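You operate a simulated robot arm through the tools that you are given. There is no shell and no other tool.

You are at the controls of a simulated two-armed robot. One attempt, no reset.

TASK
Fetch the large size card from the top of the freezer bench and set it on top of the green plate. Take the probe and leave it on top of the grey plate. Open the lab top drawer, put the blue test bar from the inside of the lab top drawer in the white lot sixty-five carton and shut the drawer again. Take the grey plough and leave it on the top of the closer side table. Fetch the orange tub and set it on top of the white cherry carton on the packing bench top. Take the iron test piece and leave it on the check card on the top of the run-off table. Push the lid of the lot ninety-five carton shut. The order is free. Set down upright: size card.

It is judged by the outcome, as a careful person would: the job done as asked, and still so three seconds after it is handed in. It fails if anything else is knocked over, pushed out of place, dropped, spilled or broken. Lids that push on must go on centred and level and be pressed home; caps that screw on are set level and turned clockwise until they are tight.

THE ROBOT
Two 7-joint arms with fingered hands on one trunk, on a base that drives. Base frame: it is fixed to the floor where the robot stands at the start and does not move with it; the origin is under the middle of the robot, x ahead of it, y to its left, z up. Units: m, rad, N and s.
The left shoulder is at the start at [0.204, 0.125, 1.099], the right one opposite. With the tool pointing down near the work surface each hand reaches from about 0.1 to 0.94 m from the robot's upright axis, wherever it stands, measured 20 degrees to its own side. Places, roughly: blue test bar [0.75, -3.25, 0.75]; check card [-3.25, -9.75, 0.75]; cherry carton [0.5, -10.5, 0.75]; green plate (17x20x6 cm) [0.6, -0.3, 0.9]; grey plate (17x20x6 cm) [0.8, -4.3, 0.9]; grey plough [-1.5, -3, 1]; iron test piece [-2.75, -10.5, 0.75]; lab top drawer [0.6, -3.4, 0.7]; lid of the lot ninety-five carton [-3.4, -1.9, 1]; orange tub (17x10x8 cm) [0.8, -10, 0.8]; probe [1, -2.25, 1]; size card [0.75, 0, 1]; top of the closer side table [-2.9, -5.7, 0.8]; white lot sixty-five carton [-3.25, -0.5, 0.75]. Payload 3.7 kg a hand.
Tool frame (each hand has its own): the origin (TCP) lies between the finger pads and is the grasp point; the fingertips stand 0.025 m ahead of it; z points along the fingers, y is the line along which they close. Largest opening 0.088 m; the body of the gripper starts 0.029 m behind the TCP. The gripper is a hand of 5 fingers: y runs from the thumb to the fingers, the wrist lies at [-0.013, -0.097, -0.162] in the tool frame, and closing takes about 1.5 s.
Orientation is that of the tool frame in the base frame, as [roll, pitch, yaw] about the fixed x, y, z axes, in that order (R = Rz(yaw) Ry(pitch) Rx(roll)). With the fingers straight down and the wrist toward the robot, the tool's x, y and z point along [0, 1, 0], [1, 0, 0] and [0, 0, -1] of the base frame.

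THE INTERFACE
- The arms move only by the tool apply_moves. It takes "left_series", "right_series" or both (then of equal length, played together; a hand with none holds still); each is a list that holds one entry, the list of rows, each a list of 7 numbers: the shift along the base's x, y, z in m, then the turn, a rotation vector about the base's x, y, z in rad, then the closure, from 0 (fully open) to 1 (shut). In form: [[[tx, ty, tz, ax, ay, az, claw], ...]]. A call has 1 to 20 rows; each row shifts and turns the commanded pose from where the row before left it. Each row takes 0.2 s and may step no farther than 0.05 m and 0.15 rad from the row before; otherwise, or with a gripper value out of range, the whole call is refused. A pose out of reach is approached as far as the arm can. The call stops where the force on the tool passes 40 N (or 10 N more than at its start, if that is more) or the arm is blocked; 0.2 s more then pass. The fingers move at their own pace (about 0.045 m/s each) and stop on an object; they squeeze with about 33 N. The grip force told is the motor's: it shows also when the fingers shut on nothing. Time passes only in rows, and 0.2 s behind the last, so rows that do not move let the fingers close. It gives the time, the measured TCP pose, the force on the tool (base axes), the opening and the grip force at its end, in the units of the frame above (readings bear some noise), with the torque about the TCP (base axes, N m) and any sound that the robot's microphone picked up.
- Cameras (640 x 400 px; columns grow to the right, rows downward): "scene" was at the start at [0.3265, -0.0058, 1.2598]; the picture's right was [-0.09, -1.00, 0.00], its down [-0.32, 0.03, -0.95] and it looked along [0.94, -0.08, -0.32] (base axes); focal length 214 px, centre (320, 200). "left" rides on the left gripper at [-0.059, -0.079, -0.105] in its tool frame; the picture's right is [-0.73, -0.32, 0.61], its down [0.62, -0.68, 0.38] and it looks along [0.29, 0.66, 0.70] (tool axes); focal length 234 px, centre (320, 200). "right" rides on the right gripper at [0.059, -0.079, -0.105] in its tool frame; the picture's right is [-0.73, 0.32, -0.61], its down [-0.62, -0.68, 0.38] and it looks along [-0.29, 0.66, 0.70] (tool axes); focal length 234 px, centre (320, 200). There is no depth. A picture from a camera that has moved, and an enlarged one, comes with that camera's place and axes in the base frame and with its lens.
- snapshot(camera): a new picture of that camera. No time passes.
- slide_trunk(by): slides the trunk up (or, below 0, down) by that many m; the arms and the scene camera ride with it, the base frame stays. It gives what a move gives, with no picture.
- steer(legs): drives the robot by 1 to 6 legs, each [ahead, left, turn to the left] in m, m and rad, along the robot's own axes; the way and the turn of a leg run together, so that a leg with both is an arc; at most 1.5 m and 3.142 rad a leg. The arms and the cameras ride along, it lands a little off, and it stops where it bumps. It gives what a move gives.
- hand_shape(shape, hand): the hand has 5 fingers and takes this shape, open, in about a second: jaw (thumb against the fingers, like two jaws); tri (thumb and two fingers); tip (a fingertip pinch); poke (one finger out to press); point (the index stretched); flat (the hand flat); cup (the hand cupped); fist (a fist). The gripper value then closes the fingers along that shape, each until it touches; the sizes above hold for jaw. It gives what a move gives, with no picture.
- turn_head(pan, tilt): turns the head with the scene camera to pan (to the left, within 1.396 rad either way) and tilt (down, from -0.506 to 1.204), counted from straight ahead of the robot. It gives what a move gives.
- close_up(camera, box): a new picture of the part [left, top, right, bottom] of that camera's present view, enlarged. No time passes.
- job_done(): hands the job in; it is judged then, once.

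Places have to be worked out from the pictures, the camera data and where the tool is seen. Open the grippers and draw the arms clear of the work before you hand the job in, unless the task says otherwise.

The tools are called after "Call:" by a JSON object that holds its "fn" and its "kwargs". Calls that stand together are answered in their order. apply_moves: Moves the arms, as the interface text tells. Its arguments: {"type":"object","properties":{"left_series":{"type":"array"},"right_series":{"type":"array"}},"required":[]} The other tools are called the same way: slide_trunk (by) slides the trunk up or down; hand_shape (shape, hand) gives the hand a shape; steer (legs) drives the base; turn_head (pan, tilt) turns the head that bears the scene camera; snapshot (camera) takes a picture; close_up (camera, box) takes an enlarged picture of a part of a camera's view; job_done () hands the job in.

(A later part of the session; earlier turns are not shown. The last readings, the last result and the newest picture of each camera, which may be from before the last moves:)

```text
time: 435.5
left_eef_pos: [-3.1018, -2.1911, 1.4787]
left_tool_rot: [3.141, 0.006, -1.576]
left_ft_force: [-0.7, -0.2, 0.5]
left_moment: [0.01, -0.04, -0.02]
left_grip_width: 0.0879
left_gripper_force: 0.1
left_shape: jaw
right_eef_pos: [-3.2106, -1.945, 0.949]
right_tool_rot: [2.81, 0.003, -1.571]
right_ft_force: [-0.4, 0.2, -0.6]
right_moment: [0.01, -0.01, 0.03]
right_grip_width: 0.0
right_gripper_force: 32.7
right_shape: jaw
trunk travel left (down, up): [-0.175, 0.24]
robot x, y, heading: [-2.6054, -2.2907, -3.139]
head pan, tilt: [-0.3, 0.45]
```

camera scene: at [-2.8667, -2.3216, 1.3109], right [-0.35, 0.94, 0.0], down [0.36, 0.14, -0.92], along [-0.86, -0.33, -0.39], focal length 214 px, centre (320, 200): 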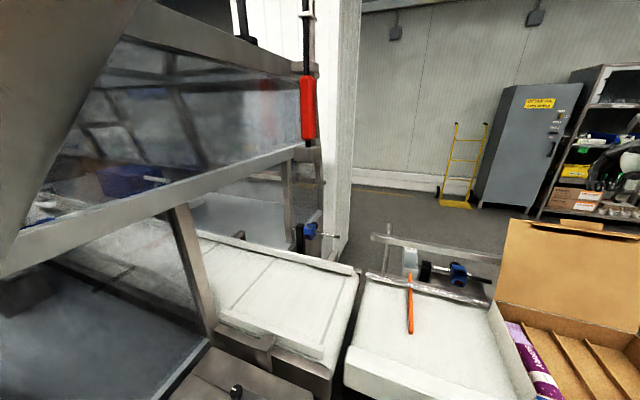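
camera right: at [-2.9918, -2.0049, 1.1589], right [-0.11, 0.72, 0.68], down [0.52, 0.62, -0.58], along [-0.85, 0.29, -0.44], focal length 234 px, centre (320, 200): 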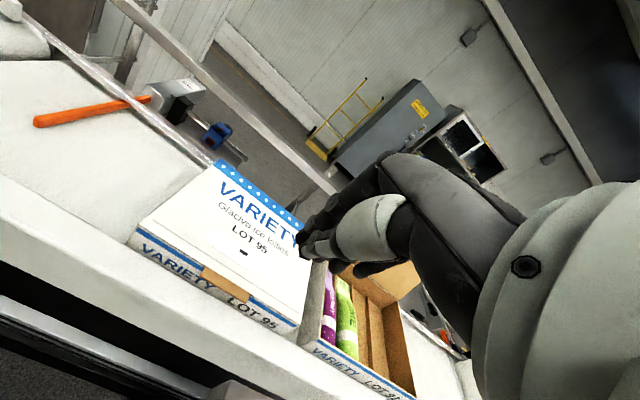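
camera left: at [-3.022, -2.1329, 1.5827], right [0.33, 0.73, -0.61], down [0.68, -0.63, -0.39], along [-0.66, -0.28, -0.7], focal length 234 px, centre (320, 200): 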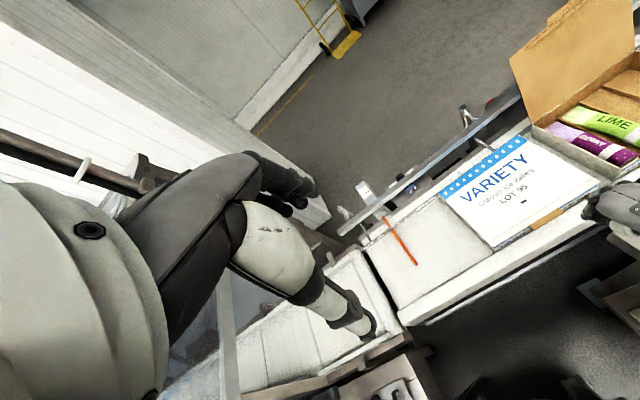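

No contact yet; stepping down further.

Call:
{"fn": "apply_moves", "kwargs": {"right_series": [[[0, 0, -0.01, 0, 0, 0, 1], [0, 0, -0.01, 0, 0, 0, 1], [0, 0, -0.008, 0, 0, 0, 1], [0, 0, 0, 0, 0, 0, 1]]]}}

Call:
{"fn": "snapshot", "kwargs": {"camera": "right"}}

```text
time: 436.5
left_eef_pos: [-3.101, -2.1915, 1.479]
left_tool_rot: [3.14, 0.001, -1.577]
left_ft_force: [-0.5, 0.2, 0.3]
left_moment: [0.0, 0.01, 0.0]
left_grip_width: 0.0876
left_gripper_force: 0.1
left_shape: jaw
right_eef_pos: [-3.2097, -1.9445, 0.9199]
right_tool_rot: [2.81, 0.002, -1.571]
right_ft_force: [0.3, 0.2, -0.2]
right_moment: [0.01, 0.02, -0.01]
right_grip_width: 0.0001
right_gripper_force: 32.9
right_shape: jaw
trunk travel left (down, up): [-0.175, 0.24]
robot x, y, heading: [-2.5995, -2.2897, -3.139]
head pan, tilt: [-0.3, 0.45]
```

```text
taken
camera right: at [-3.1012, -2.0037, 0.993], right [-0.11, 0.72, 0.68], down [0.52, 0.62, -0.58], along [-0.85, 0.29, -0.44], focal length 234 px, centre (320, 200)
```

right: 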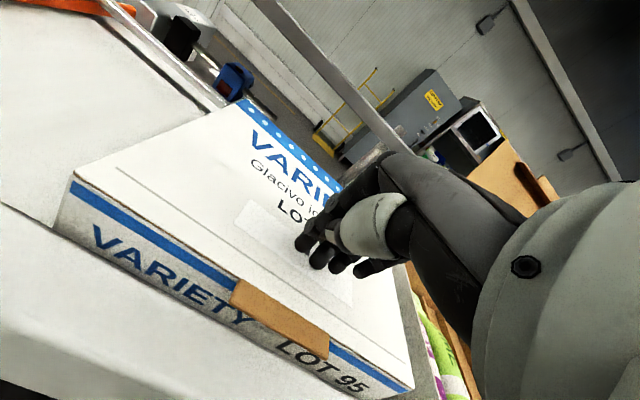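

Just above the lid; a few millimetres more.

Call:
{"fn": "apply_moves", "kwargs": {"right_series": [[[0, 0, -0.004, 0, 0, 0, 1], [0, 0, -0.004, 0, 0, 0, 1], [0, 0, -0.004, 0, 0, 0, 1], [0, 0, 0, 0, 0, 0, 1]]]}}

```text
time: 437.5
left_eef_pos: [-3.1009, -2.1908, 1.4786]
left_tool_rot: [3.14, 0.003, -1.576]
left_ft_force: [0.4, 0.4, -0.9]
left_moment: [-0.03, 0.01, 0.03]
left_grip_width: 0.0879
left_gripper_force: 0.0
left_shape: jaw
right_eef_pos: [-3.2099, -1.9448, 0.9072]
right_tool_rot: [2.811, 0.003, -1.572]
right_ft_force: [0.8, 0.9, 0.0]
right_moment: [0.0, -0.02, -0.01]
right_grip_width: 0.0
right_gripper_force: 32.9
right_shape: jaw
trunk travel left (down, up): [-0.175, 0.24]
robot x, y, heading: [-2.6027, -2.2924, -3.143]
head pan, tilt: [-0.3, 0.45]
```

Still free; continue down slowly until I feel the lid.

Call:
{"fn": "apply_moves", "kwargs": {"right_series": [[[0, 0, -0.004, 0, 0, 0, 1], [0, 0, -0.004, 0, 0, 0, 1], [0, 0, -0.004, 0, 0, 0, 1], [0, 0, -0.003, 0, 0, 0, 1], [0, 0, 0, 0, 0, 0, 1]]]}}

Call:
{"fn": "snapshot", "kwargs": {"camera": "right"}}

```text
time: 438.7
left_eef_pos: [-3.1003, -2.1909, 1.4799]
left_tool_rot: [3.14, 0.001, -1.577]
left_ft_force: [0.2, 0.1, 1.2]
left_moment: [0.0, 0.0, -0.02]
left_grip_width: 0.0879
left_gripper_force: 0.0
left_shape: jaw
right_eef_pos: [-3.2096, -1.9449, 0.9028]
right_tool_rot: [2.816, 0.003, -1.572]
right_ft_force: [-2.4, -0.1, 6.9]
right_moment: [0.06, 0.05, 0.01]
right_grip_width: 0.0
right_gripper_force: 32.6
right_shape: jaw
right hand out of reach, approached as far as the arm can: row 2, 4
trunk travel left (down, up): [-0.175, 0.24]
robot x, y, heading: [-2.6023, -2.2885, -3.139]
head pan, tilt: [-0.3, 0.45]
```

```text
taken
camera right: at [-3.1015, -2.0035, 0.9769], right [-0.11, 0.72, 0.68], down [0.52, 0.62, -0.58], along [-0.85, 0.29, -0.45], focal length 234 px, centre (320, 200)
```

right: 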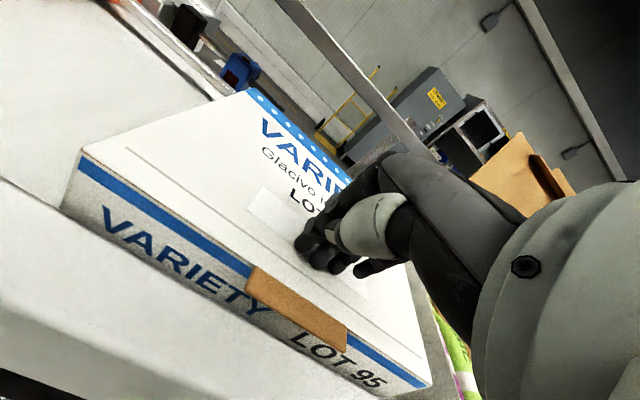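

Contact at 7 N: the lid is down and seated. I lift the hand clear, retract, and back out with the trunk raised.

Call:
{"fn": "apply_moves", "kwargs": {"right_series": [[[0, 0, 0.02, 0, 0, 0, 1], [0, 0, 0.04, 0, 0, 0, 1], [0.02, 0, 0.04, 0, 0, 0, 1], [0.03, 0, 0.04, 0, -0.1, 0, 0.5], [0.03, -0.01, 0.04, 0, -0.1, 0, 0], [0.03, -0.01, 0.04, 0, -0.1, 0, 0], [0.01, -0.01, 0.04, 0, 0, 0, 0], [0.0, -0.01, 0.04, 0, 0, 0, 0], [0, 0, 0, 0, 0, 0, 0]]]}}

Call:
{"fn": "slide_trunk", "kwargs": {"by": 0.23}}

Call:
{"fn": "snapshot", "kwargs": {"camera": "right"}}

Call:
{"fn": "snapshot", "kwargs": {"camera": "left"}}

```text
refused: row 5 steps farther than a row can; nothing moved
```

```text
time: 441.1
left_eef_pos: [-3.0356, -2.2017, 1.7551]
left_tool_rot: [3.042, 0.02, -1.565]
left_ft_force: [0.1, 0.3, 0.3]
left_moment: [0.01, 0.0, -0.04]
left_grip_width: 0.0877
left_gripper_force: 0.0
left_shape: jaw
right_eef_pos: [-3.2015, -1.9438, 1.1976]
right_tool_rot: [2.699, 0.003, -1.571]
right_ft_force: [-0.2, 0.4, -0.4]
right_moment: [-0.03, -0.02, -0.02]
right_grip_width: 0.0
right_gripper_force: 32.8
right_shape: jaw
trunk travel left (down, up): [-0.405, 0.01]
robot x, y, heading: [-2.5973, -2.2883, -3.142]
head pan, tilt: [-0.3, 0.45]
```

```text
taken
camera right: at [-3.0856, -2.0033, 1.2587], right [-0.03, 0.72, 0.69], down [0.45, 0.62, -0.64], along [-0.89, 0.29, -0.35], focal length 234 px, centre (320, 200)
```

right: 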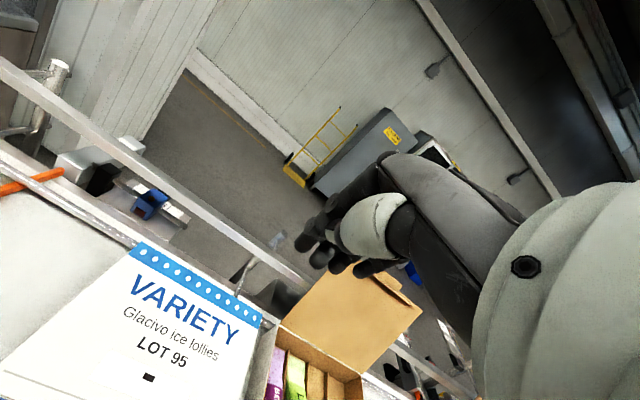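

```text
taken
camera left: at [-2.9474, -2.1447, 1.8514], right [0.26, 0.74, -0.62], down [0.64, -0.61, -0.46], along [-0.72, -0.28, -0.63], focal length 234 px, centre (320, 200)
```

left: 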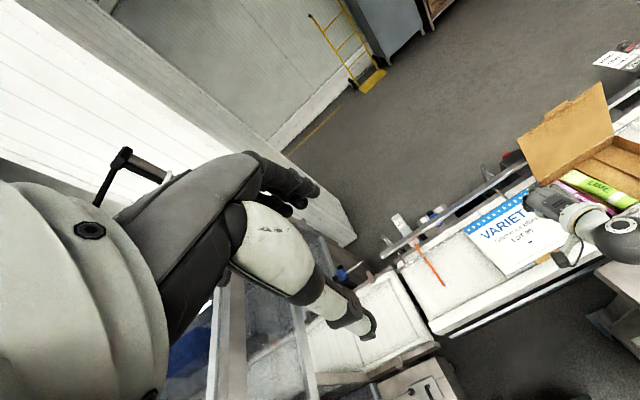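

The trunk rise lifted the hand clear (my arm rows were refused for step size). The lid stays closed. I now raise and tuck the right hand with smaller steps, then back out.

Call:
{"fn": "apply_moves", "kwargs": {"right_series": [[[0.02, 0, 0.03, 0, -0.1, 0, 0.5], [0.03, -0.01, 0.03, 0, -0.1, 0, 0], [0.03, -0.01, 0.03, 0, -0.1, 0, 0], [0.03, -0.01, 0.03, 0, -0.1, 0, 0], [0.0, -0.01, 0.03, 0, 0, 0, 0], [0, 0, 0, 0, 0, 0, 0]]]}}

Call:
{"fn": "steer", "kwargs": {"legs": [[-0.35, 0, 0]]}}

Call:
{"fn": "turn_head", "kwargs": {"pan": 0.7, "tilt": 0.4}}

Call:
{"fn": "snapshot", "kwargs": {"camera": "scene"}}

```text
time: 442.5
left_eef_pos: [-3.0354, -2.1985, 1.7538]
left_tool_rot: [3.039, 0.014, -1.568]
left_ft_force: [-0.2, -0.2, -0.2]
left_moment: [0.01, 0.03, -0.01]
left_grip_width: 0.0878
left_gripper_force: 0.0
left_shape: jaw
right_eef_pos: [-3.093, -1.9857, 1.3463]
right_tool_rot: [3.102, 0.003, -1.573]
right_ft_force: [-0.3, 0.5, -0.4]
right_moment: [0.02, 0.0, 0.02]
right_grip_width: 0.0877
right_gripper_force: 0.1
right_shape: jaw
trunk travel left (down, up): [-0.405, 0.01]
robot x, y, heading: [-2.6024, -2.292, -3.141]
head pan, tilt: [-0.3, 0.45]
```

```text
time: 444.8
left_eef_pos: [-2.6874, -2.1983, 1.754]
left_tool_rot: [3.039, 0.012, -1.562]
left_ft_force: [0.3, -0.5, -0.1]
left_moment: [0.01, -0.01, -0.01]
left_grip_width: 0.0878
left_gripper_force: 0.0
left_shape: jaw
right_eef_pos: [-2.7486, -1.9867, 1.3457]
right_tool_rot: [3.103, 0.004, -1.563]
right_ft_force: [0.1, 0.7, -0.2]
right_moment: [0.0, -0.02, 0.0]
right_grip_width: 0.0875
right_gripper_force: 0.0
right_shape: jaw
trunk travel left (down, up): [-0.405, 0.01]
robot x, y, heading: [-2.2563, -2.2895, -3.131]
head pan, tilt: [-0.3, 0.45]
```

```text
time: 446.1
left_eef_pos: [-2.6864, -2.1984, 1.7541]
left_tool_rot: [3.038, 0.011, -1.564]
left_ft_force: [0.4, -0.1, -0.8]
left_moment: [0.03, -0.01, 0.02]
left_grip_width: 0.0877
left_gripper_force: 0.1
left_shape: jaw
right_eef_pos: [-2.7473, -1.9868, 1.3458]
right_tool_rot: [3.101, 0.004, -1.563]
right_ft_force: [0.3, 0.4, -0.6]
right_moment: [0.03, -0.01, 0.01]
right_grip_width: 0.0876
right_gripper_force: 0.1
right_shape: jaw
trunk travel left (down, up): [-0.405, 0.01]
robot x, y, heading: [-2.254, -2.2927, -3.138]
head pan, tilt: [0.7, 0.4]
```

```text
taken
camera scene: at [-2.3646, -2.3474, 1.5487], right [-0.65, 0.76, 0.0], down [0.3, 0.25, -0.92], along [-0.7, -0.6, -0.39], focal length 214 px, centre (320, 200)
```

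scene: 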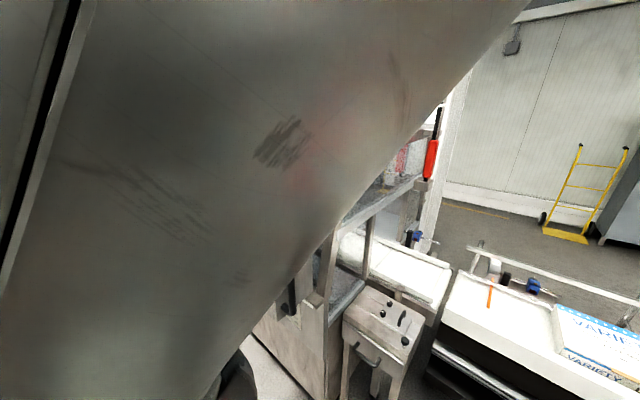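

I'll fetch the plough from the east side of the centre table, so I back straight out of this corridor to the main aisle.

Call:
{"fn": "steer", "kwargs": {"legs": [[-0.6, 0, -0.003], [-0.6, 0, 0], [-0.55, 0, 0]]}}

Call:
{"fn": "apply_moves", "kwargs": {"left_series": [[[-0.02, -0.04, -0.02, 0, 0, 0, 0], [-0.02, -0.04, -0.02, 0, 0, 0, 0], [-0.02, -0.04, -0.02, 0, 0, 0, 0], [-0.02, -0.04, -0.02, 0, 0, 0, 0], [-0.02, -0.04, -0.02, 0, 0, 0, 0], [0, -0.04, -0.03, 0, 0, 0, 0], [0, -0.03, -0.03, 0, 0, 0, 0], [0, 0, 0, 0, 0, 0, 0]]]}}

Call:
{"fn": "snapshot", "kwargs": {"camera": "scene"}}

```text
time: 455.3
left_eef_pos: [-0.9253, -2.1472, 1.7535]
left_tool_rot: [3.037, 0.012, -1.539]
left_ft_force: [0.2, -0.6, -0.3]
left_moment: [-0.03, -0.01, -0.04]
left_grip_width: 0.0878
left_gripper_force: 0.2
left_shape: jaw
right_eef_pos: [-0.9917, -1.9375, 1.3457]
right_tool_rot: [3.103, 0.004, -1.541]
right_ft_force: [0.5, 0.5, 0.0]
right_moment: [-0.02, -0.01, 0.03]
right_grip_width: 0.0878
right_gripper_force: 0.0
right_shape: jaw
trunk travel left (down, up): [-0.405, 0.01]
robot x, y, heading: [-0.4899, -2.2253, -3.103]
head pan, tilt: [0.7, 0.4]
```

```text
time: 457.1
left_eef_pos: [-1.0247, -2.4162, 1.5924]
left_tool_rot: [3.038, 0.01, -1.539]
left_ft_force: [0.5, 0.6, 0.0]
left_moment: [0.01, -0.03, -0.01]
left_grip_width: 0.0878
left_gripper_force: 0.2
left_shape: jaw
right_eef_pos: [-0.9906, -1.9347, 1.3457]
right_tool_rot: [3.102, 0.002, -1.542]
right_ft_force: [-0.8, -0.3, 0.5]
right_moment: [-0.02, 0.01, -0.02]
right_grip_width: 0.0877
right_gripper_force: 0.0
right_shape: jaw
trunk travel left (down, up): [-0.405, 0.01]
robot x, y, heading: [-0.49, -2.2274, -3.11]
head pan, tilt: [0.7, 0.4]
```

```text
taken
camera scene: at [-0.5998, -2.287, 1.5488], right [-0.67, 0.74, 0.0], down [0.29, 0.26, -0.92], along [-0.68, -0.62, -0.39], focal length 214 px, centre (320, 200)
```

scene: 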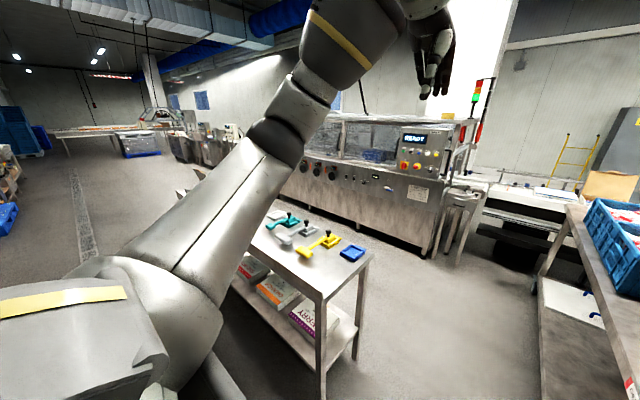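

Back in the aisle. I strafe south to y≈−3.1, opposite the grey plough, and lower the trunk to look.

Call:
{"fn": "steer", "kwargs": {"legs": [[0, 0.85, -0.035]]}}

Call:
{"fn": "slide_trunk", "kwargs": {"by": -0.2}}

Call:
{"fn": "turn_head", "kwargs": {"pan": 0.0, "tilt": 0.5}}

Call:
{"fn": "snapshot", "kwargs": {"camera": "scene"}}

```text
time: 464.6
left_eef_pos: [-1.0284, -3.2004, 1.5905]
left_tool_rot: [3.039, 0.013, -1.592]
left_ft_force: [0.1, 0.9, -0.2]
left_moment: [0.01, 0.0, -0.01]
left_grip_width: 0.0877
left_gripper_force: 0.0
left_shape: jaw
right_eef_pos: [-0.97, -2.721, 1.3473]
right_tool_rot: [3.101, 0.002, -1.592]
right_ft_force: [-1.0, 0.3, -0.5]
right_moment: [-0.01, -0.02, 0.01]
right_grip_width: 0.0875
right_gripper_force: 0.1
right_shape: jaw
trunk travel left (down, up): [-0.405, 0.01]
robot x, y, heading: [-0.4814, -3.035, 3.123]
head pan, tilt: [0.7, 0.4]
```

```text
time: 466.8
left_eef_pos: [-1.0269, -3.2002, 1.3937]
left_tool_rot: [3.037, 0.013, -1.59]
left_ft_force: [0.0, -1.0, 0.6]
left_moment: [0.04, -0.02, -0.01]
left_grip_width: 0.0879
left_gripper_force: 0.1
left_shape: jaw
right_eef_pos: [-0.9671, -2.7213, 1.1466]
right_tool_rot: [3.101, 0.002, -1.592]
right_ft_force: [-0.6, 0.1, 0.4]
right_moment: [0.03, -0.04, -0.02]
right_grip_width: 0.0878
right_gripper_force: 0.0
right_shape: jaw
trunk travel left (down, up): [-0.205, 0.21]
robot x, y, heading: [-0.4834, -3.0365, 3.126]
head pan, tilt: [0.7, 0.4]
```

```text
time: 467.8
left_eef_pos: [-1.0284, -3.2011, 1.3925]
left_tool_rot: [3.038, 0.011, -1.591]
left_ft_force: [0.0, 0.7, 0.2]
left_moment: [-0.01, 0.01, 0.02]
left_grip_width: 0.0881
left_gripper_force: 0.1
left_shape: jaw
right_eef_pos: [-0.9692, -2.7209, 1.1458]
right_tool_rot: [3.102, 0.003, -1.592]
right_ft_force: [0.7, 0.7, -0.4]
right_moment: [0.0, -0.01, 0.02]
right_grip_width: 0.0875
right_gripper_force: 0.0
right_shape: jaw
trunk travel left (down, up): [-0.205, 0.21]
robot x, y, heading: [-0.4847, -3.0386, 3.126]
head pan, tilt: [0.0, 0.499]
```

```text
taken
camera scene: at [-0.7212, -3.0309, 1.3345], right [0.02, 1.0, 0.0], down [0.48, -0.01, -0.88], along [-0.88, 0.02, -0.48], focal length 214 px, centre (320, 200)
```

scene: 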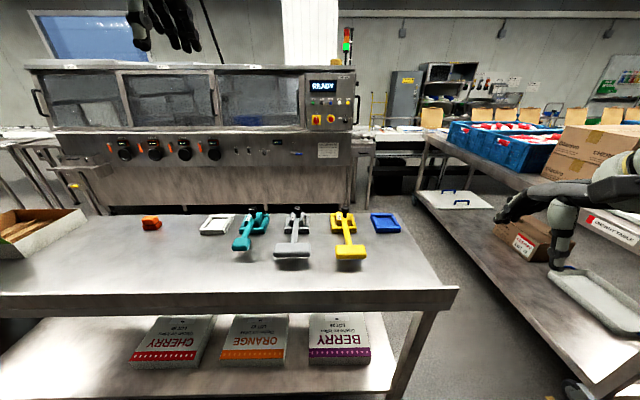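

The grey plough is third from the right; table top z≈0.886, its near edge x≈−1.07. I move 0.22 m closer and take zooms from two cameras.

Call:
{"fn": "steer", "kwargs": {"legs": [[0.22, 0, 0.01]]}}

Call:
{"fn": "close_up", "kwargs": {"camera": "scene", "box": [220, 180, 400, 300]}}

Call:
{"fn": "snapshot", "kwargs": {"camera": "left"}}

Call:
{"fn": "snapshot", "kwargs": {"camera": "right"}}

```text
time: 469.5
left_eef_pos: [-1.248, -3.2003, 1.3907]
left_tool_rot: [3.039, 0.011, -1.581]
left_ft_force: [0.4, -0.2, -0.5]
left_moment: [-0.01, -0.01, -0.02]
left_grip_width: 0.0879
left_gripper_force: 0.1
left_shape: jaw
right_eef_pos: [-1.1946, -2.7234, 1.1471]
right_tool_rot: [3.102, 0.002, -1.582]
right_ft_force: [0.0, 0.6, -0.4]
right_moment: [-0.01, -0.01, 0.0]
right_grip_width: 0.0875
right_gripper_force: 0.1
right_shape: jaw
trunk travel left (down, up): [-0.205, 0.21]
robot x, y, heading: [-0.7047, -3.0354, 3.13]
head pan, tilt: [0.0, 0.499]
```

```text
3.33 times, centred on (310, 240) of scene
camera zoom: at [-0.9434, -3.0294, 1.3345], right [0.01, 1.0, 0.0], down [0.48, -0.01, -0.88], along [-0.88, 0.01, -0.48], focal length 715 px, centre (353, 67)
```

zoom: 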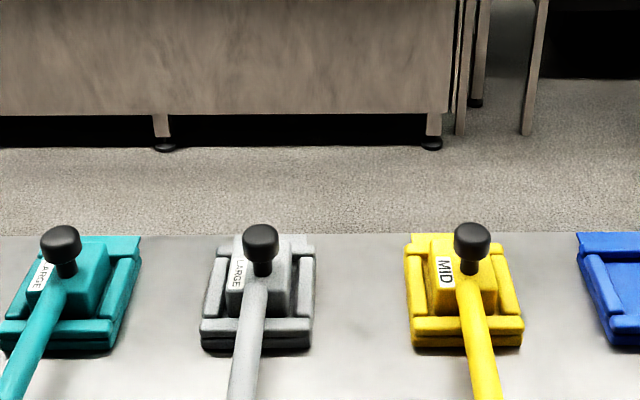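

```text
taken
camera left: at [-1.1587, -3.1447, 1.4878], right [0.27, 0.73, -0.63], down [0.63, -0.63, -0.46], along [-0.73, -0.27, -0.63], focal length 234 px, centre (320, 200)
```

left: 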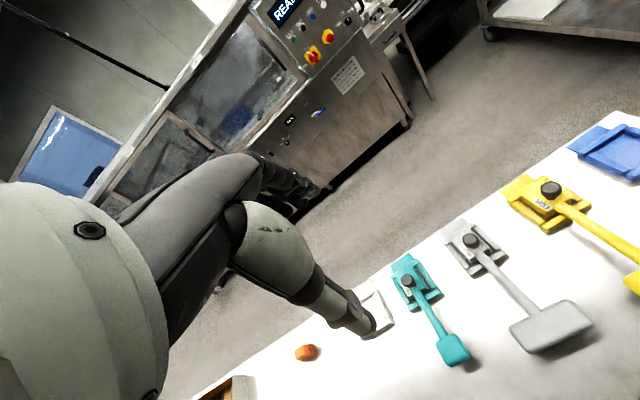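

```text
taken
camera right: at [-1.1119, -2.7819, 1.2475], right [-0.29, 0.73, 0.62], down [0.67, 0.62, -0.41], along [-0.68, 0.3, -0.67], focal length 234 px, centre (320, 200)
```

right: 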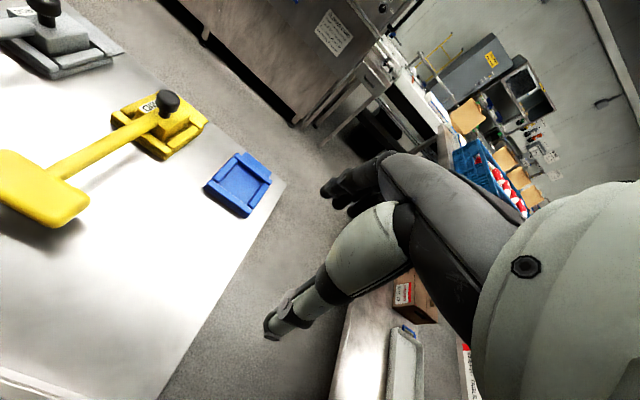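

Knob at ≈(−1.38, −3.10, 0.94); the plough's arm runs toward me to its head at ≈(−1.21, −3.10). I'll grip the arm midway (x≈−1.29) with the right hand turned so the four fingers spread along the arm. I strafe left first.

Call:
{"fn": "steer", "kwargs": {"legs": [[0, 0.27, 0.01]]}}

Call:
{"fn": "apply_moves", "kwargs": {"right_series": [[[-0.008, -0.008, 0, 0, 0, -0.131, 0], [-0.008, -0.008, 0, 0, 0, -0.131, 0], [-0.008, -0.008, 0, 0, 0, -0.131, 0], [-0.008, -0.008, 0, 0, 0, -0.131, 0], [-0.008, -0.008, 0, 0, 0, -0.131, 0], [-0.008, -0.008, 0, 0, 0, -0.131, 0], [-0.008, -0.008, 0, 0, 0, -0.131, 0], [-0.008, -0.008, 0, 0, 0, -0.131, 0], [-0.008, -0.008, 0, 0, 0, -0.131, 0], [-0.008, -0.008, 0, 0, 0, -0.131, 0], [-0.008, -0.008, 0, 0, 0, -0.131, 0], [-0.007, -0.008, 0, 0, 0, -0.12, 0], [0, 0, 0, 0, 0, 0, 0]]]}}

Call:
{"fn": "snapshot", "kwargs": {"camera": "scene"}}

Call:
{"fn": "snapshot", "kwargs": {"camera": "right"}}

```text
time: 472.5
left_eef_pos: [-1.2509, -3.474, 1.3924]
left_tool_rot: [3.04, 0.012, -1.579]
left_ft_force: [-0.3, -0.3, 0.1]
left_moment: [0.02, 0.0, 0.02]
left_grip_width: 0.0878
left_gripper_force: 0.1
left_shape: jaw
right_eef_pos: [-1.1972, -2.9947, 1.1463]
right_tool_rot: [3.102, 0.003, -1.58]
right_ft_force: [-0.3, 0.4, 0.0]
right_moment: [0.01, -0.03, 0.0]
right_grip_width: 0.0876
right_gripper_force: 0.1
right_shape: jaw
trunk travel left (down, up): [-0.205, 0.21]
robot x, y, heading: [-0.7059, -3.3071, 3.135]
head pan, tilt: [0.0, 0.499]
```

```text
time: 475.3
left_eef_pos: [-1.2494, -3.4746, 1.3927]
left_tool_rot: [3.037, 0.011, -1.58]
left_ft_force: [-0.7, 0.1, -0.3]
left_moment: [0.03, -0.01, -0.02]
left_grip_width: 0.0878
left_gripper_force: 0.0
left_shape: jaw
right_eef_pos: [-1.2923, -3.0899, 1.1473]
right_tool_rot: [3.105, 0.0, 3.141]
right_ft_force: [-0.3, 0.3, -0.2]
right_moment: [0.02, -0.03, -0.02]
right_grip_width: 0.0877
right_gripper_force: 0.1
right_shape: jaw
trunk travel left (down, up): [-0.205, 0.21]
robot x, y, heading: [-0.7098, -3.3047, 3.134]
head pan, tilt: [0.0, 0.499]
```

```text
taken
camera scene: at [-0.9447, -3.3016, 1.3347], right [0.01, 1.0, 0.0], down [0.48, 0.0, -0.88], along [-0.88, 0.01, -0.48], focal length 214 px, centre (320, 200)
```

scene: 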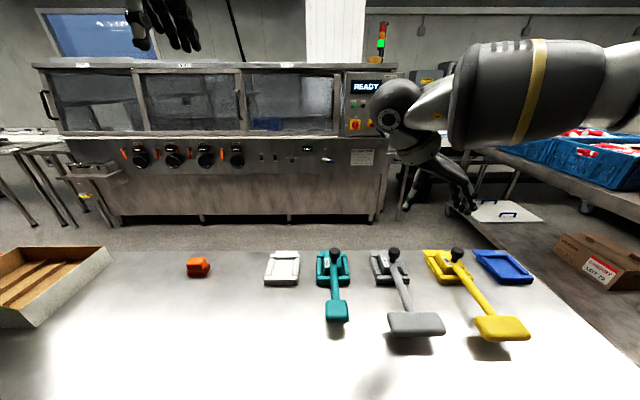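

```text
taken
camera right: at [-1.3514, -3.1722, 1.2485], right [0.73, 0.3, 0.62], down [0.62, -0.67, -0.41], along [0.29, 0.68, -0.67], focal length 234 px, centre (320, 200)
```

right: 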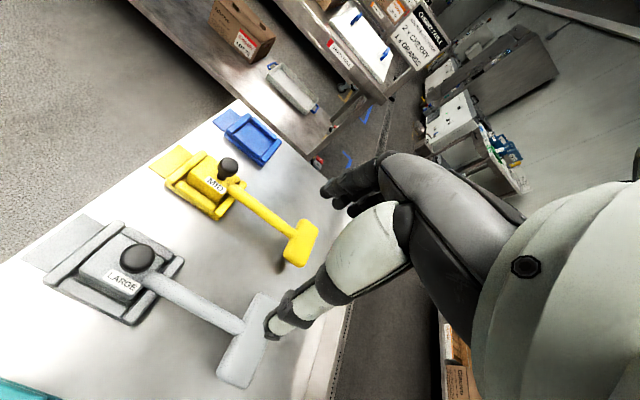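

The arm is at y≈−3.10, z≈0.905 at x≈−1.29, directly below. I align and descend with the hand open.

Call:
{"fn": "apply_moves", "kwargs": {"right_series": [[[0.001, -0.006, -0.03, 0, 0, 0, 0], [0.001, -0.005, -0.03, 0, 0, 0, 0], [0, 0, -0.04, 0, 0, 0, 0], [0, 0, -0.04, 0, 0, 0, 0], [0, 0, -0.03, 0, 0, 0, 0], [0, 0, 0, 0, 0, 0, 0]]]}}

Call:
{"fn": "snapshot", "kwargs": {"camera": "right"}}

Call:
{"fn": "close_up", "kwargs": {"camera": "scene", "box": [320, 180, 520, 350]}}

```text
time: 476.7
left_eef_pos: [-1.2503, -3.4755, 1.3929]
left_tool_rot: [3.04, 0.012, -1.58]
left_ft_force: [-0.4, 0.3, 0.7]
left_moment: [0.0, -0.04, -0.01]
left_grip_width: 0.0878
left_gripper_force: 0.0
left_shape: jaw
right_eef_pos: [-1.2958, -3.1048, 0.9779]
right_tool_rot: [3.101, 0.002, 3.139]
right_ft_force: [0.6, -0.8, 0.3]
right_moment: [0.03, 0.0, -0.03]
right_grip_width: 0.0876
right_gripper_force: 0.1
right_shape: jaw
trunk travel left (down, up): [-0.205, 0.21]
robot x, y, heading: [-0.7091, -3.3058, 3.139]
head pan, tilt: [0.0, 0.499]
```

```text
taken
camera right: at [-1.3541, -3.1876, 1.0792], right [0.73, 0.3, 0.62], down [0.62, -0.67, -0.41], along [0.29, 0.68, -0.67], focal length 234 px, centre (320, 200)
```

right: 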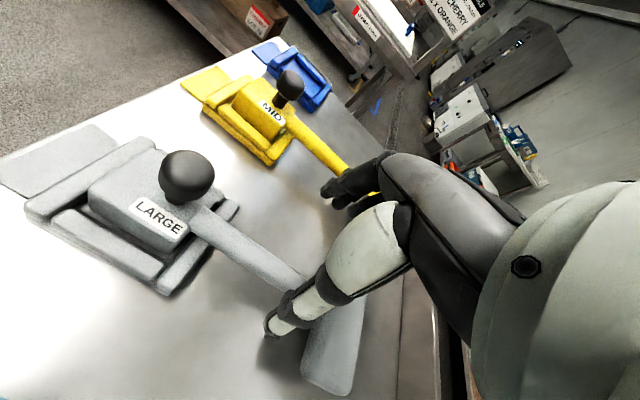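

```text
2.35 times, centred on (420, 265) of scene
camera zoom: at [-0.9452, -3.3016, 1.3346], right [0.01, 1.0, 0.0], down [0.48, 0.0, -0.88], along [-0.88, 0.01, -0.48], focal length 505 px, centre (85, 47)
```

zoom: 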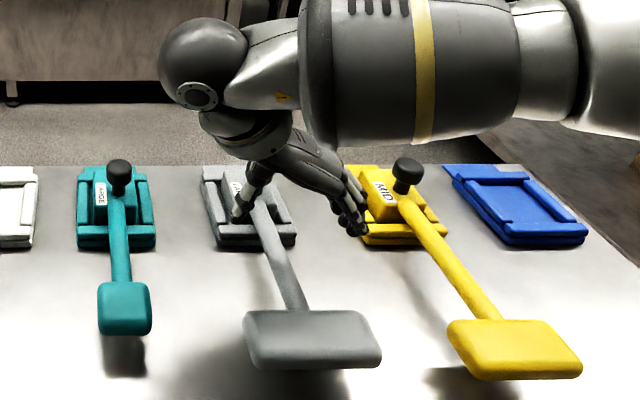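

The thumb and fingers straddle the grey arm. I lower to grip height and close.

Call:
{"fn": "apply_moves", "kwargs": {"right_series": [[[0, 0.002, -0.025, 0, 0, 0, 0], [0, 0.001, -0.02, 0, 0, 0, 0], [0, 0, -0.012, 0, 0, 0, 0], [0, 0, 0, 0, 0, 0, 0]]]}}

Call:
{"fn": "snapshot", "kwargs": {"camera": "right"}}

Call:
{"fn": "close_up", "kwargs": {"camera": "scene", "box": [320, 180, 520, 350]}}

```text
time: 477.7
left_eef_pos: [-1.2507, -3.4749, 1.3917]
left_tool_rot: [3.04, 0.013, -1.579]
left_ft_force: [-0.2, -1.0, -0.3]
left_moment: [0.03, 0.0, -0.02]
left_grip_width: 0.0876
left_gripper_force: 0.0
left_shape: jaw
right_eef_pos: [-1.2874, -3.0894, 0.9242]
right_tool_rot: [3.104, 0.002, -3.141]
right_ft_force: [-0.1, -0.4, 0.0]
right_moment: [0.0, 0.03, -0.02]
right_grip_width: 0.0877
right_gripper_force: 0.2
right_shape: jaw
right hand out of reach, approached as far as the arm can: row 1, 2, 3
trunk travel left (down, up): [-0.205, 0.21]
robot x, y, heading: [-0.71, -3.3058, 3.135]
head pan, tilt: [0.0, 0.499]
```

```text
taken
camera right: at [-1.3454, -3.1715, 1.0252], right [0.72, 0.3, 0.62], down [0.62, -0.67, -0.41], along [0.29, 0.68, -0.67], focal length 234 px, centre (320, 200)
```

right: 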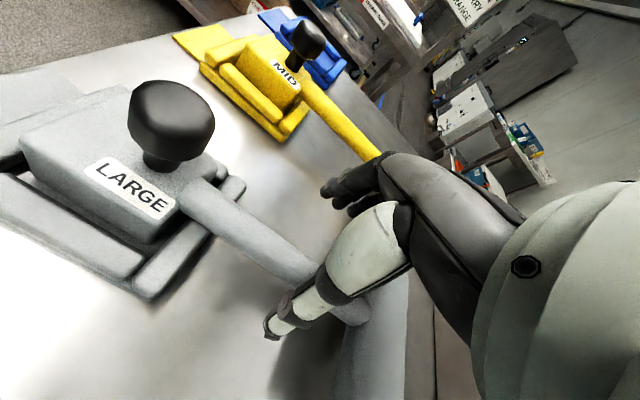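

```text
2.35 times, centred on (420, 265) of scene
camera zoom: at [-0.9455, -3.3016, 1.3345], right [0.01, 1.0, 0.0], down [0.48, 0.0, -0.88], along [-0.88, 0.01, -0.48], focal length 505 px, centre (85, 47)
```

zoom: 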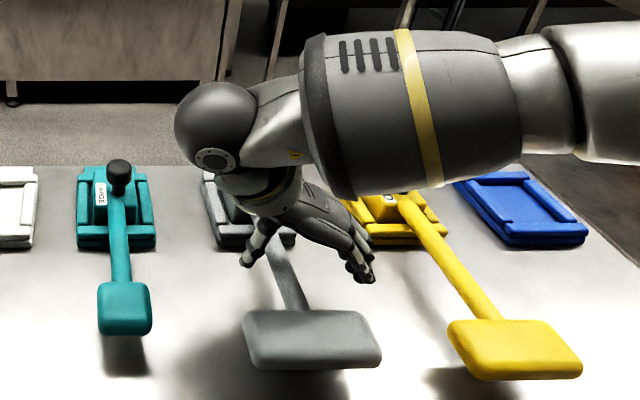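

At the reach limit, slightly high. I lower the trunk 12 mm instead to bring the fingers around the arm.

Call:
{"fn": "slide_trunk", "kwargs": {"by": -0.02}}

Call:
{"fn": "apply_moves", "kwargs": {"right_series": [[[0, -0.006, 0, 0, 0, 0, 0], [0, 0, 0, 0, 0, 0, 0]]]}}

Call:
{"fn": "snapshot", "kwargs": {"camera": "right"}}

```text
time: 478.4
left_eef_pos: [-1.2476, -3.4746, 1.3738]
left_tool_rot: [3.036, 0.013, -1.58]
left_ft_force: [0.9, 1.3, 0.9]
left_moment: [0.0, 0.06, 0.0]
left_grip_width: 0.0877
left_gripper_force: 0.0
left_shape: jaw
right_eef_pos: [-1.282, -3.0877, 0.9064]
right_tool_rot: [3.101, 0.0, 3.141]
right_ft_force: [-0.3, 0.6, -1.3]
right_moment: [0.01, 0.02, 0.01]
right_grip_width: 0.0875
right_gripper_force: 0.1
right_shape: jaw
trunk travel left (down, up): [-0.185, 0.23]
robot x, y, heading: [-0.709, -3.306, 3.133]
head pan, tilt: [0.0, 0.499]
```

```text
time: 479.0
left_eef_pos: [-1.2503, -3.4746, 1.3723]
left_tool_rot: [3.039, 0.011, -1.579]
left_ft_force: [-0.6, 0.3, 0.1]
left_moment: [0.03, 0.01, 0.0]
left_grip_width: 0.0878
left_gripper_force: 0.1
left_shape: jaw
right_eef_pos: [-1.285, -3.0937, 0.9047]
right_tool_rot: [3.1, 0.003, 3.14]
right_ft_force: [0.3, -0.1, -0.1]
right_moment: [0.03, 0.04, 0.03]
right_grip_width: 0.0875
right_gripper_force: 0.0
right_shape: jaw
trunk travel left (down, up): [-0.185, 0.23]
robot x, y, heading: [-0.7068, -3.3046, 3.137]
head pan, tilt: [0.0, 0.499]
```

```text
taken
camera right: at [-1.343, -3.1761, 1.0058], right [0.72, 0.3, 0.62], down [0.62, -0.67, -0.41], along [0.29, 0.68, -0.67], focal length 234 px, centre (320, 200)
```

right: 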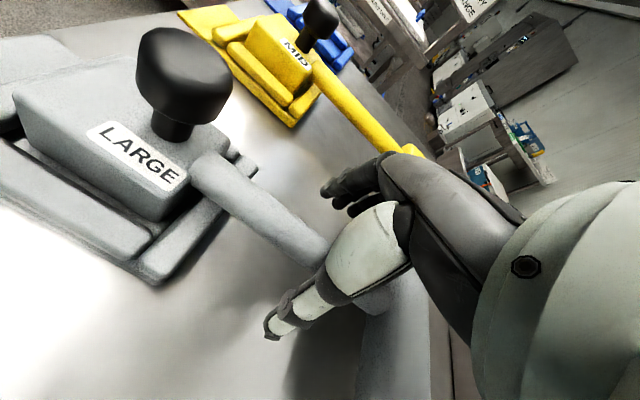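

Good depth now. Closing on the arm.

Call:
{"fn": "apply_moves", "kwargs": {"right_series": [[[0, 0, 0, 0, 0, 0, 0.3], [0, 0, 0, 0, 0, 0, 0.5], [0, 0, 0, 0, 0, 0, 0.7], [0, 0, 0, 0, 0, 0, 0.9], [0, 0, 0, 0, 0, 0, 1], [0, 0, 0, 0, 0, 0, 1], [0, 0, 0, 0, 0, 0, 1], [0, 0, 0, 0, 0, 0, 1]]]}}

Call:
{"fn": "snapshot", "kwargs": {"camera": "right"}}

```text
time: 480.8
left_eef_pos: [-1.251, -3.4747, 1.3705]
left_tool_rot: [3.038, 0.012, -1.578]
left_ft_force: [0.0, -0.2, 0.4]
left_moment: [0.01, -0.01, -0.03]
left_grip_width: 0.0881
left_gripper_force: 0.1
left_shape: jaw
right_eef_pos: [-1.2832, -3.0943, 0.9044]
right_tool_rot: [3.101, 0.004, 3.141]
right_ft_force: [-0.5, -1.7, 0.2]
right_moment: [0.02, -0.01, 0.13]
right_grip_width: 0.0088
right_gripper_force: 33.5
right_shape: jaw
trunk travel left (down, up): [-0.185, 0.23]
robot x, y, heading: [-0.7108, -3.3067, 3.142]
head pan, tilt: [0.0, 0.499]
```

```text
taken
camera right: at [-1.3434, -3.1764, 1.005], right [0.72, 0.3, 0.62], down [0.62, -0.67, -0.41], along [0.29, 0.68, -0.67], focal length 234 px, centre (320, 200)
```

right: 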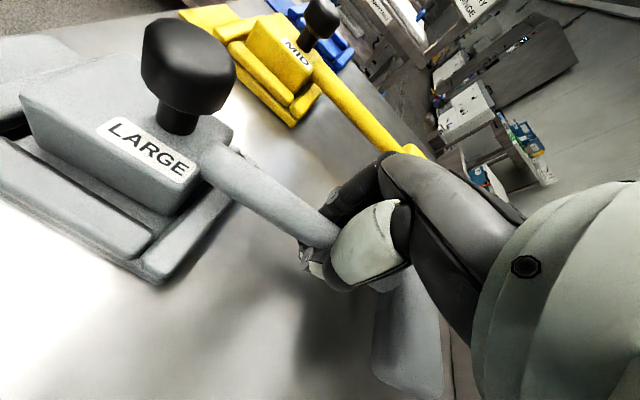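

Grip closed around (caging) the arm. I lift slowly.

Call:
{"fn": "apply_moves", "kwargs": {"right_series": [[[0, 0, 0.01, 0, 0, 0, 1], [0, 0, 0.02, 0, 0, 0, 1], [0, 0, 0.02, 0, 0, 0, 1], [0, 0, 0.03, 0, 0, 0, 1], [0, 0, 0, 0, 0, 0, 1]]]}}

Call:
{"fn": "snapshot", "kwargs": {"camera": "right"}}

Call:
{"fn": "close_up", "kwargs": {"camera": "scene", "box": [300, 160, 520, 340]}}

```text
time: 482.0
left_eef_pos: [-1.2508, -3.4746, 1.3708]
left_tool_rot: [3.041, 0.011, -1.58]
left_ft_force: [-0.2, -0.2, -0.2]
left_moment: [0.01, 0.01, 0.03]
left_grip_width: 0.0876
left_gripper_force: 0.0
left_shape: jaw
right_eef_pos: [-1.2831, -3.0944, 0.984]
right_tool_rot: [3.1, 0.006, 3.14]
right_ft_force: [-0.6, 0.3, -4.6]
right_moment: [-0.01, -0.39, -0.01]
right_grip_width: 0.0074
right_gripper_force: 33.2
right_shape: jaw
trunk travel left (down, up): [-0.185, 0.23]
robot x, y, heading: [-0.7063, -3.3078, 3.134]
head pan, tilt: [0.0, 0.499]
```

```text
taken
camera right: at [-1.3426, -3.1771, 1.0849], right [0.72, 0.3, 0.62], down [0.62, -0.67, -0.41], along [0.29, 0.68, -0.67], focal length 234 px, centre (320, 200)
```

right: 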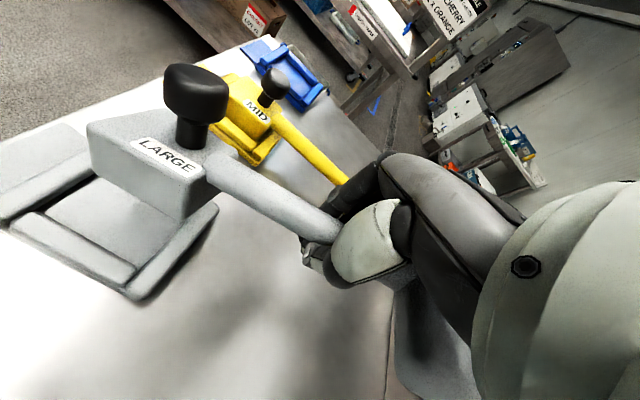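

```text
2.22 times, centred on (410, 250) of scene
camera zoom: at [-0.9681, -3.3011, 1.3123], right [0.01, 1.0, 0.0], down [0.48, 0.0, -0.88], along [-0.88, 0.01, -0.48], focal length 477 px, centre (120, 89)
```

zoom: 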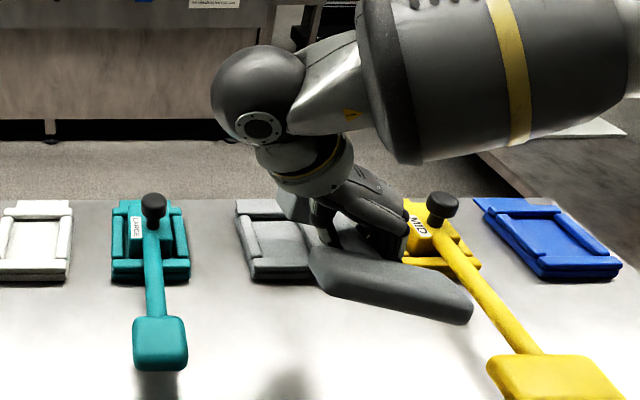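

The plough is lifted (≈0.45 kg) and stable. I raise it further, back away from the table, and drive south to look for the closer's side table.

Call:
{"fn": "apply_moves", "kwargs": {"right_series": [[[0, 0, 0.03, 0, 0, 0, 1], [0, 0, 0.04, 0, 0, 0, 1], [0, 0, 0.04, 0, 0, 0, 1], [0, 0, 0.04, 0, 0, 0, 1], [0, 0, 0.04, 0, 0, 0, 1], [0, 0, 0, 0, 0, 0, 1]]]}}

Call:
{"fn": "steer", "kwargs": {"legs": [[-0.3, 0, 0]]}}

Call:
{"fn": "turn_head", "kwargs": {"pan": 1.0, "tilt": 0.35}}

Call:
{"fn": "snapshot", "kwargs": {"camera": "scene"}}

Call:
{"fn": "snapshot", "kwargs": {"camera": "right"}}

```text
time: 483.4
left_eef_pos: [-1.2527, -3.4729, 1.3713]
left_tool_rot: [3.04, 0.013, -1.579]
left_ft_force: [0.1, -0.3, 0.6]
left_moment: [-0.01, -0.03, 0.03]
left_grip_width: 0.0878
left_gripper_force: 0.0
left_shape: jaw
right_eef_pos: [-1.2829, -3.0879, 1.1716]
right_tool_rot: [3.102, 0.003, 3.141]
right_ft_force: [-0.2, 0.3, -5.1]
right_moment: [-0.01, -0.41, 0.01]
right_grip_width: 0.0076
right_gripper_force: 32.9
right_shape: jaw
right hand out of reach, approached as far as the arm can: row 5
trunk travel left (down, up): [-0.185, 0.23]
robot x, y, heading: [-0.7083, -3.305, 3.127]
head pan, tilt: [0.0, 0.499]
```

```text
time: 485.4
left_eef_pos: [-0.9459, -3.4757, 1.3718]
left_tool_rot: [3.04, 0.014, -1.581]
left_ft_force: [-0.2, -0.6, -0.1]
left_moment: [0.04, -0.02, 0.0]
left_grip_width: 0.0878
left_gripper_force: 0.0
left_shape: jaw
right_eef_pos: [-0.9768, -3.0889, 1.1717]
right_tool_rot: [3.103, 0.004, 3.139]
right_ft_force: [0.6, 0.2, -5.5]
right_moment: [-0.05, -0.4, 0.01]
right_grip_width: 0.0074
right_gripper_force: 33.0
right_shape: jaw
trunk travel left (down, up): [-0.185, 0.23]
robot x, y, heading: [-0.4026, -3.3068, 3.128]
head pan, tilt: [0.0, 0.499]
```

```text
time: 486.7
left_eef_pos: [-0.9458, -3.4751, 1.3715]
left_tool_rot: [3.041, 0.013, -1.584]
left_ft_force: [0.4, -0.7, 0.2]
left_moment: [0.01, 0.0, 0.01]
left_grip_width: 0.0879
left_gripper_force: 0.1
left_shape: jaw
right_eef_pos: [-0.9759, -3.0893, 1.1713]
right_tool_rot: [3.103, 0.004, 3.141]
right_ft_force: [0.1, -0.6, -4.0]
right_moment: [-0.05, -0.36, -0.02]
right_grip_width: 0.0075
right_gripper_force: 33.1
right_shape: jaw
trunk travel left (down, up): [-0.185, 0.23]
robot x, y, heading: [-0.4079, -3.3075, 3.128]
head pan, tilt: [1.0, 0.351]
```

```text
taken
camera scene: at [-0.6224, -3.3819, 1.3262], right [-0.84, 0.55, 0.0], down [0.19, 0.29, -0.94], along [-0.52, -0.78, -0.34], focal length 214 px, centre (320, 200)
```

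scene: 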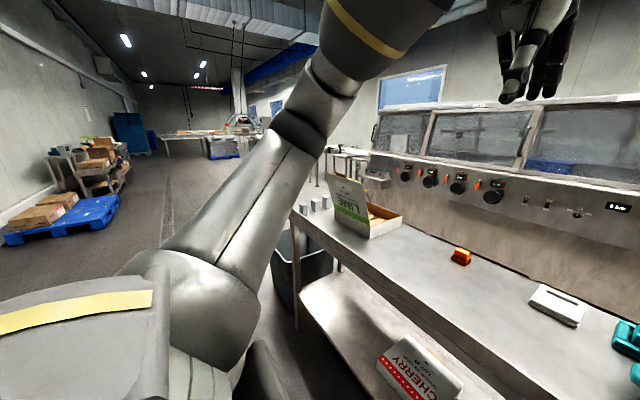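

```text
taken
camera right: at [-1.0361, -3.1709, 1.2733], right [0.72, 0.3, 0.62], down [0.62, -0.67, -0.41], along [0.29, 0.68, -0.67], focal length 234 px, centre (320, 200)
```

right: 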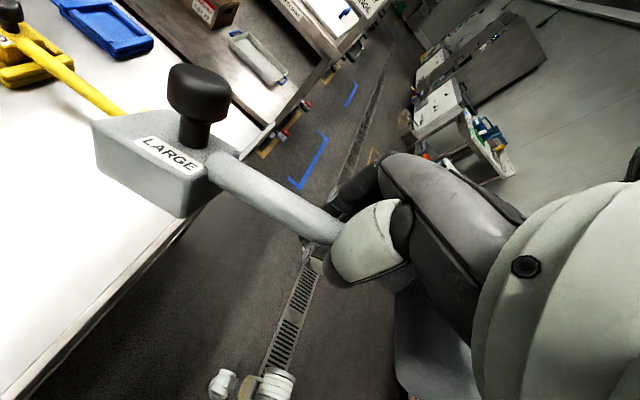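

I strafe south along the aisle to y≈−5.5 to find the closer's side table.

Call:
{"fn": "steer", "kwargs": {"legs": [[0, 1.1, 0.013], [0, 1.1, 0]]}}

Call:
{"fn": "turn_head", "kwargs": {"pan": 0.2, "tilt": 0.4}}

Call:
{"fn": "snapshot", "kwargs": {"camera": "scene"}}

```text
time: 505.9
left_eef_pos: [-1.0126, -5.6293, 1.37]
left_tool_rot: [3.039, 0.012, -1.614]
left_ft_force: [0.3, -0.5, -0.4]
left_moment: [0.0, 0.0, 0.01]
left_grip_width: 0.0876
left_gripper_force: 0.1
left_shape: jaw
right_eef_pos: [-1.0303, -5.2406, 1.1722]
right_tool_rot: [3.102, 0.003, 3.105]
right_ft_force: [0.5, 0.3, -4.3]
right_moment: [0.0, -0.39, 0.02]
right_grip_width: 0.0074
right_gripper_force: 33.3
right_shape: jaw
trunk travel left (down, up): [-0.185, 0.23]
robot x, y, heading: [-0.4657, -5.4779, 3.098]
head pan, tilt: [1.0, 0.351]
```

```text
time: 507.1
left_eef_pos: [-1.0122, -5.6291, 1.372]
left_tool_rot: [3.037, 0.012, -1.616]
left_ft_force: [0.7, 0.3, -0.2]
left_moment: [0.0, 0.03, -0.02]
left_grip_width: 0.0878
left_gripper_force: 0.0
left_shape: jaw
right_eef_pos: [-1.0293, -5.2413, 1.1718]
right_tool_rot: [3.106, 0.003, 3.104]
right_ft_force: [-0.4, -0.7, -4.8]
right_moment: [0.0, -0.39, 0.0]
right_grip_width: 0.0075
right_gripper_force: 32.9
right_shape: jaw
trunk travel left (down, up): [-0.185, 0.23]
robot x, y, heading: [-0.4657, -5.4838, 3.098]
head pan, tilt: [0.201, 0.4]
```

```text
taken
camera scene: at [-0.7234, -5.4843, 1.3217], right [-0.16, 0.99, 0.0], down [0.38, 0.06, -0.92], along [-0.91, -0.14, -0.39], focal length 214 px, centre (320, 200)
```

scene: 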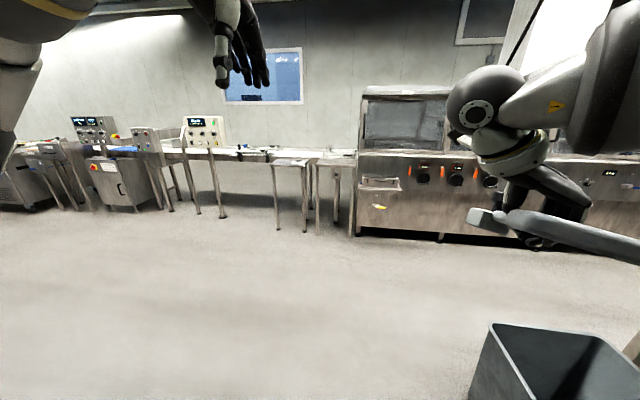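

Open floor here. I zoom in on the line south of the machine.

Call:
{"fn": "close_up", "kwargs": {"camera": "scene", "box": [50, 90, 380, 250]}}

Call:
{"fn": "close_up", "kwargs": {"camera": "scene", "box": [230, 130, 420, 250]}}

```text
1.94 times, centred on (215, 170) of scene
camera zoom: at [-0.7234, -5.4843, 1.3217], right [-0.16, 0.99, 0.0], down [0.38, 0.06, -0.92], along [-0.91, -0.14, -0.39], focal length 416 px, centre (524, 258)
```

zoom: 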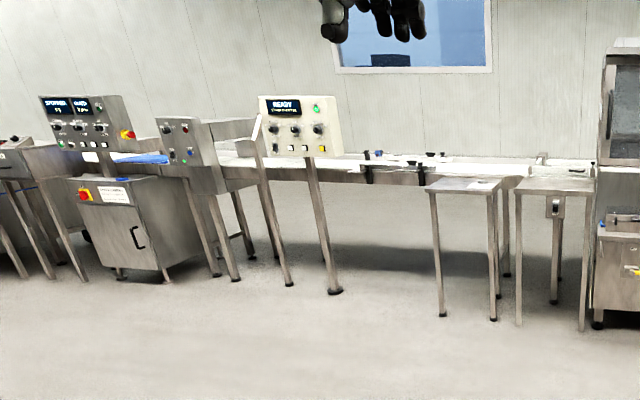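

```text
3.33 times, centred on (325, 190) of scene
camera zoom: at [-0.7234, -5.4843, 1.3217], right [-0.16, 0.99, 0.0], down [0.38, 0.06, -0.92], along [-0.91, -0.14, -0.39], focal length 715 px, centre (303, 233)
```

zoom: 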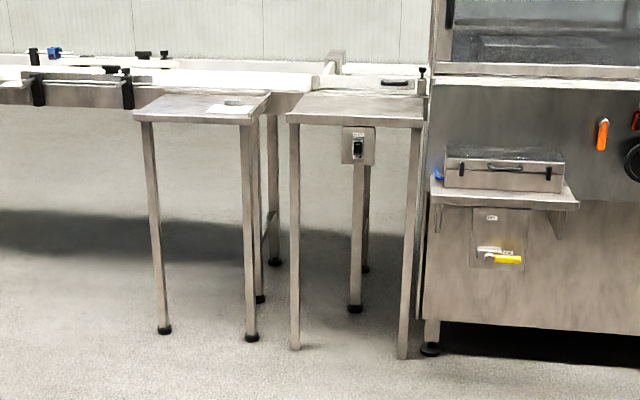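

The side table right beside the machine (with the switch box) matches (−2.9, −5.7): top spans about x −3.14…−2.80, y −5.83…−5.46, z≈0.80. I strafe to y≈−5.88 and approach.

Call:
{"fn": "steer", "kwargs": {"legs": [[0, 0.4, 0.043], [0.8, 0, 0], [0.75, 0, 0]]}}

Call:
{"fn": "turn_head", "kwargs": {"pan": -0.2, "tilt": 0.5}}

Call:
{"fn": "snapshot", "kwargs": {"camera": "scene"}}

```text
time: 518.7
left_eef_pos: [-2.55, -6.0632, 1.372]
left_tool_rot: [3.037, 0.012, -1.573]
left_ft_force: [0.8, -0.1, 0.1]
left_moment: [0.04, -0.01, -0.02]
left_grip_width: 0.0877
left_gripper_force: 0.1
left_shape: jaw
right_eef_pos: [-2.5828, -5.6765, 1.1717]
right_tool_rot: [3.103, 0.002, -3.134]
right_ft_force: [0.9, 0.1, -4.5]
right_moment: [-0.02, -0.42, 0.01]
right_grip_width: 0.0077
right_gripper_force: 33.3
right_shape: jaw
trunk travel left (down, up): [-0.185, 0.23]
robot x, y, heading: [-2.0095, -5.8927, 3.139]
head pan, tilt: [0.201, 0.4]
```

```text
time: 519.5
left_eef_pos: [-2.5501, -6.0644, 1.372]
left_tool_rot: [3.039, 0.013, -1.573]
left_ft_force: [-0.1, -0.4, 1.1]
left_moment: [-0.01, -0.02, 0.0]
left_grip_width: 0.0878
left_gripper_force: 0.0
left_shape: jaw
right_eef_pos: [-2.5827, -5.6765, 1.1713]
right_tool_rot: [3.103, 0.004, -3.134]
right_ft_force: [-0.7, -0.1, -4.5]
right_moment: [-0.04, -0.4, 0.02]
right_grip_width: 0.0074
right_gripper_force: 33.1
right_shape: jaw
trunk travel left (down, up): [-0.185, 0.23]
robot x, y, heading: [-2.0061, -5.895, 3.141]
head pan, tilt: [-0.201, 0.499]
```

```text
taken
camera scene: at [-2.2645, -5.8706, 1.3126], right [0.2, 0.98, 0.0], down [0.47, -0.1, -0.88], along [-0.86, 0.18, -0.48], focal length 214 px, centre (320, 200)
```

scene: 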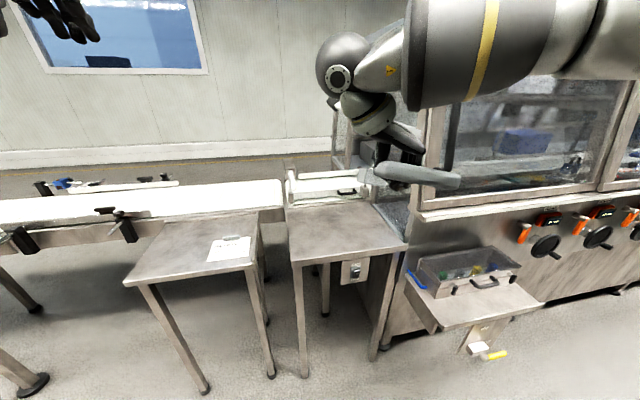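

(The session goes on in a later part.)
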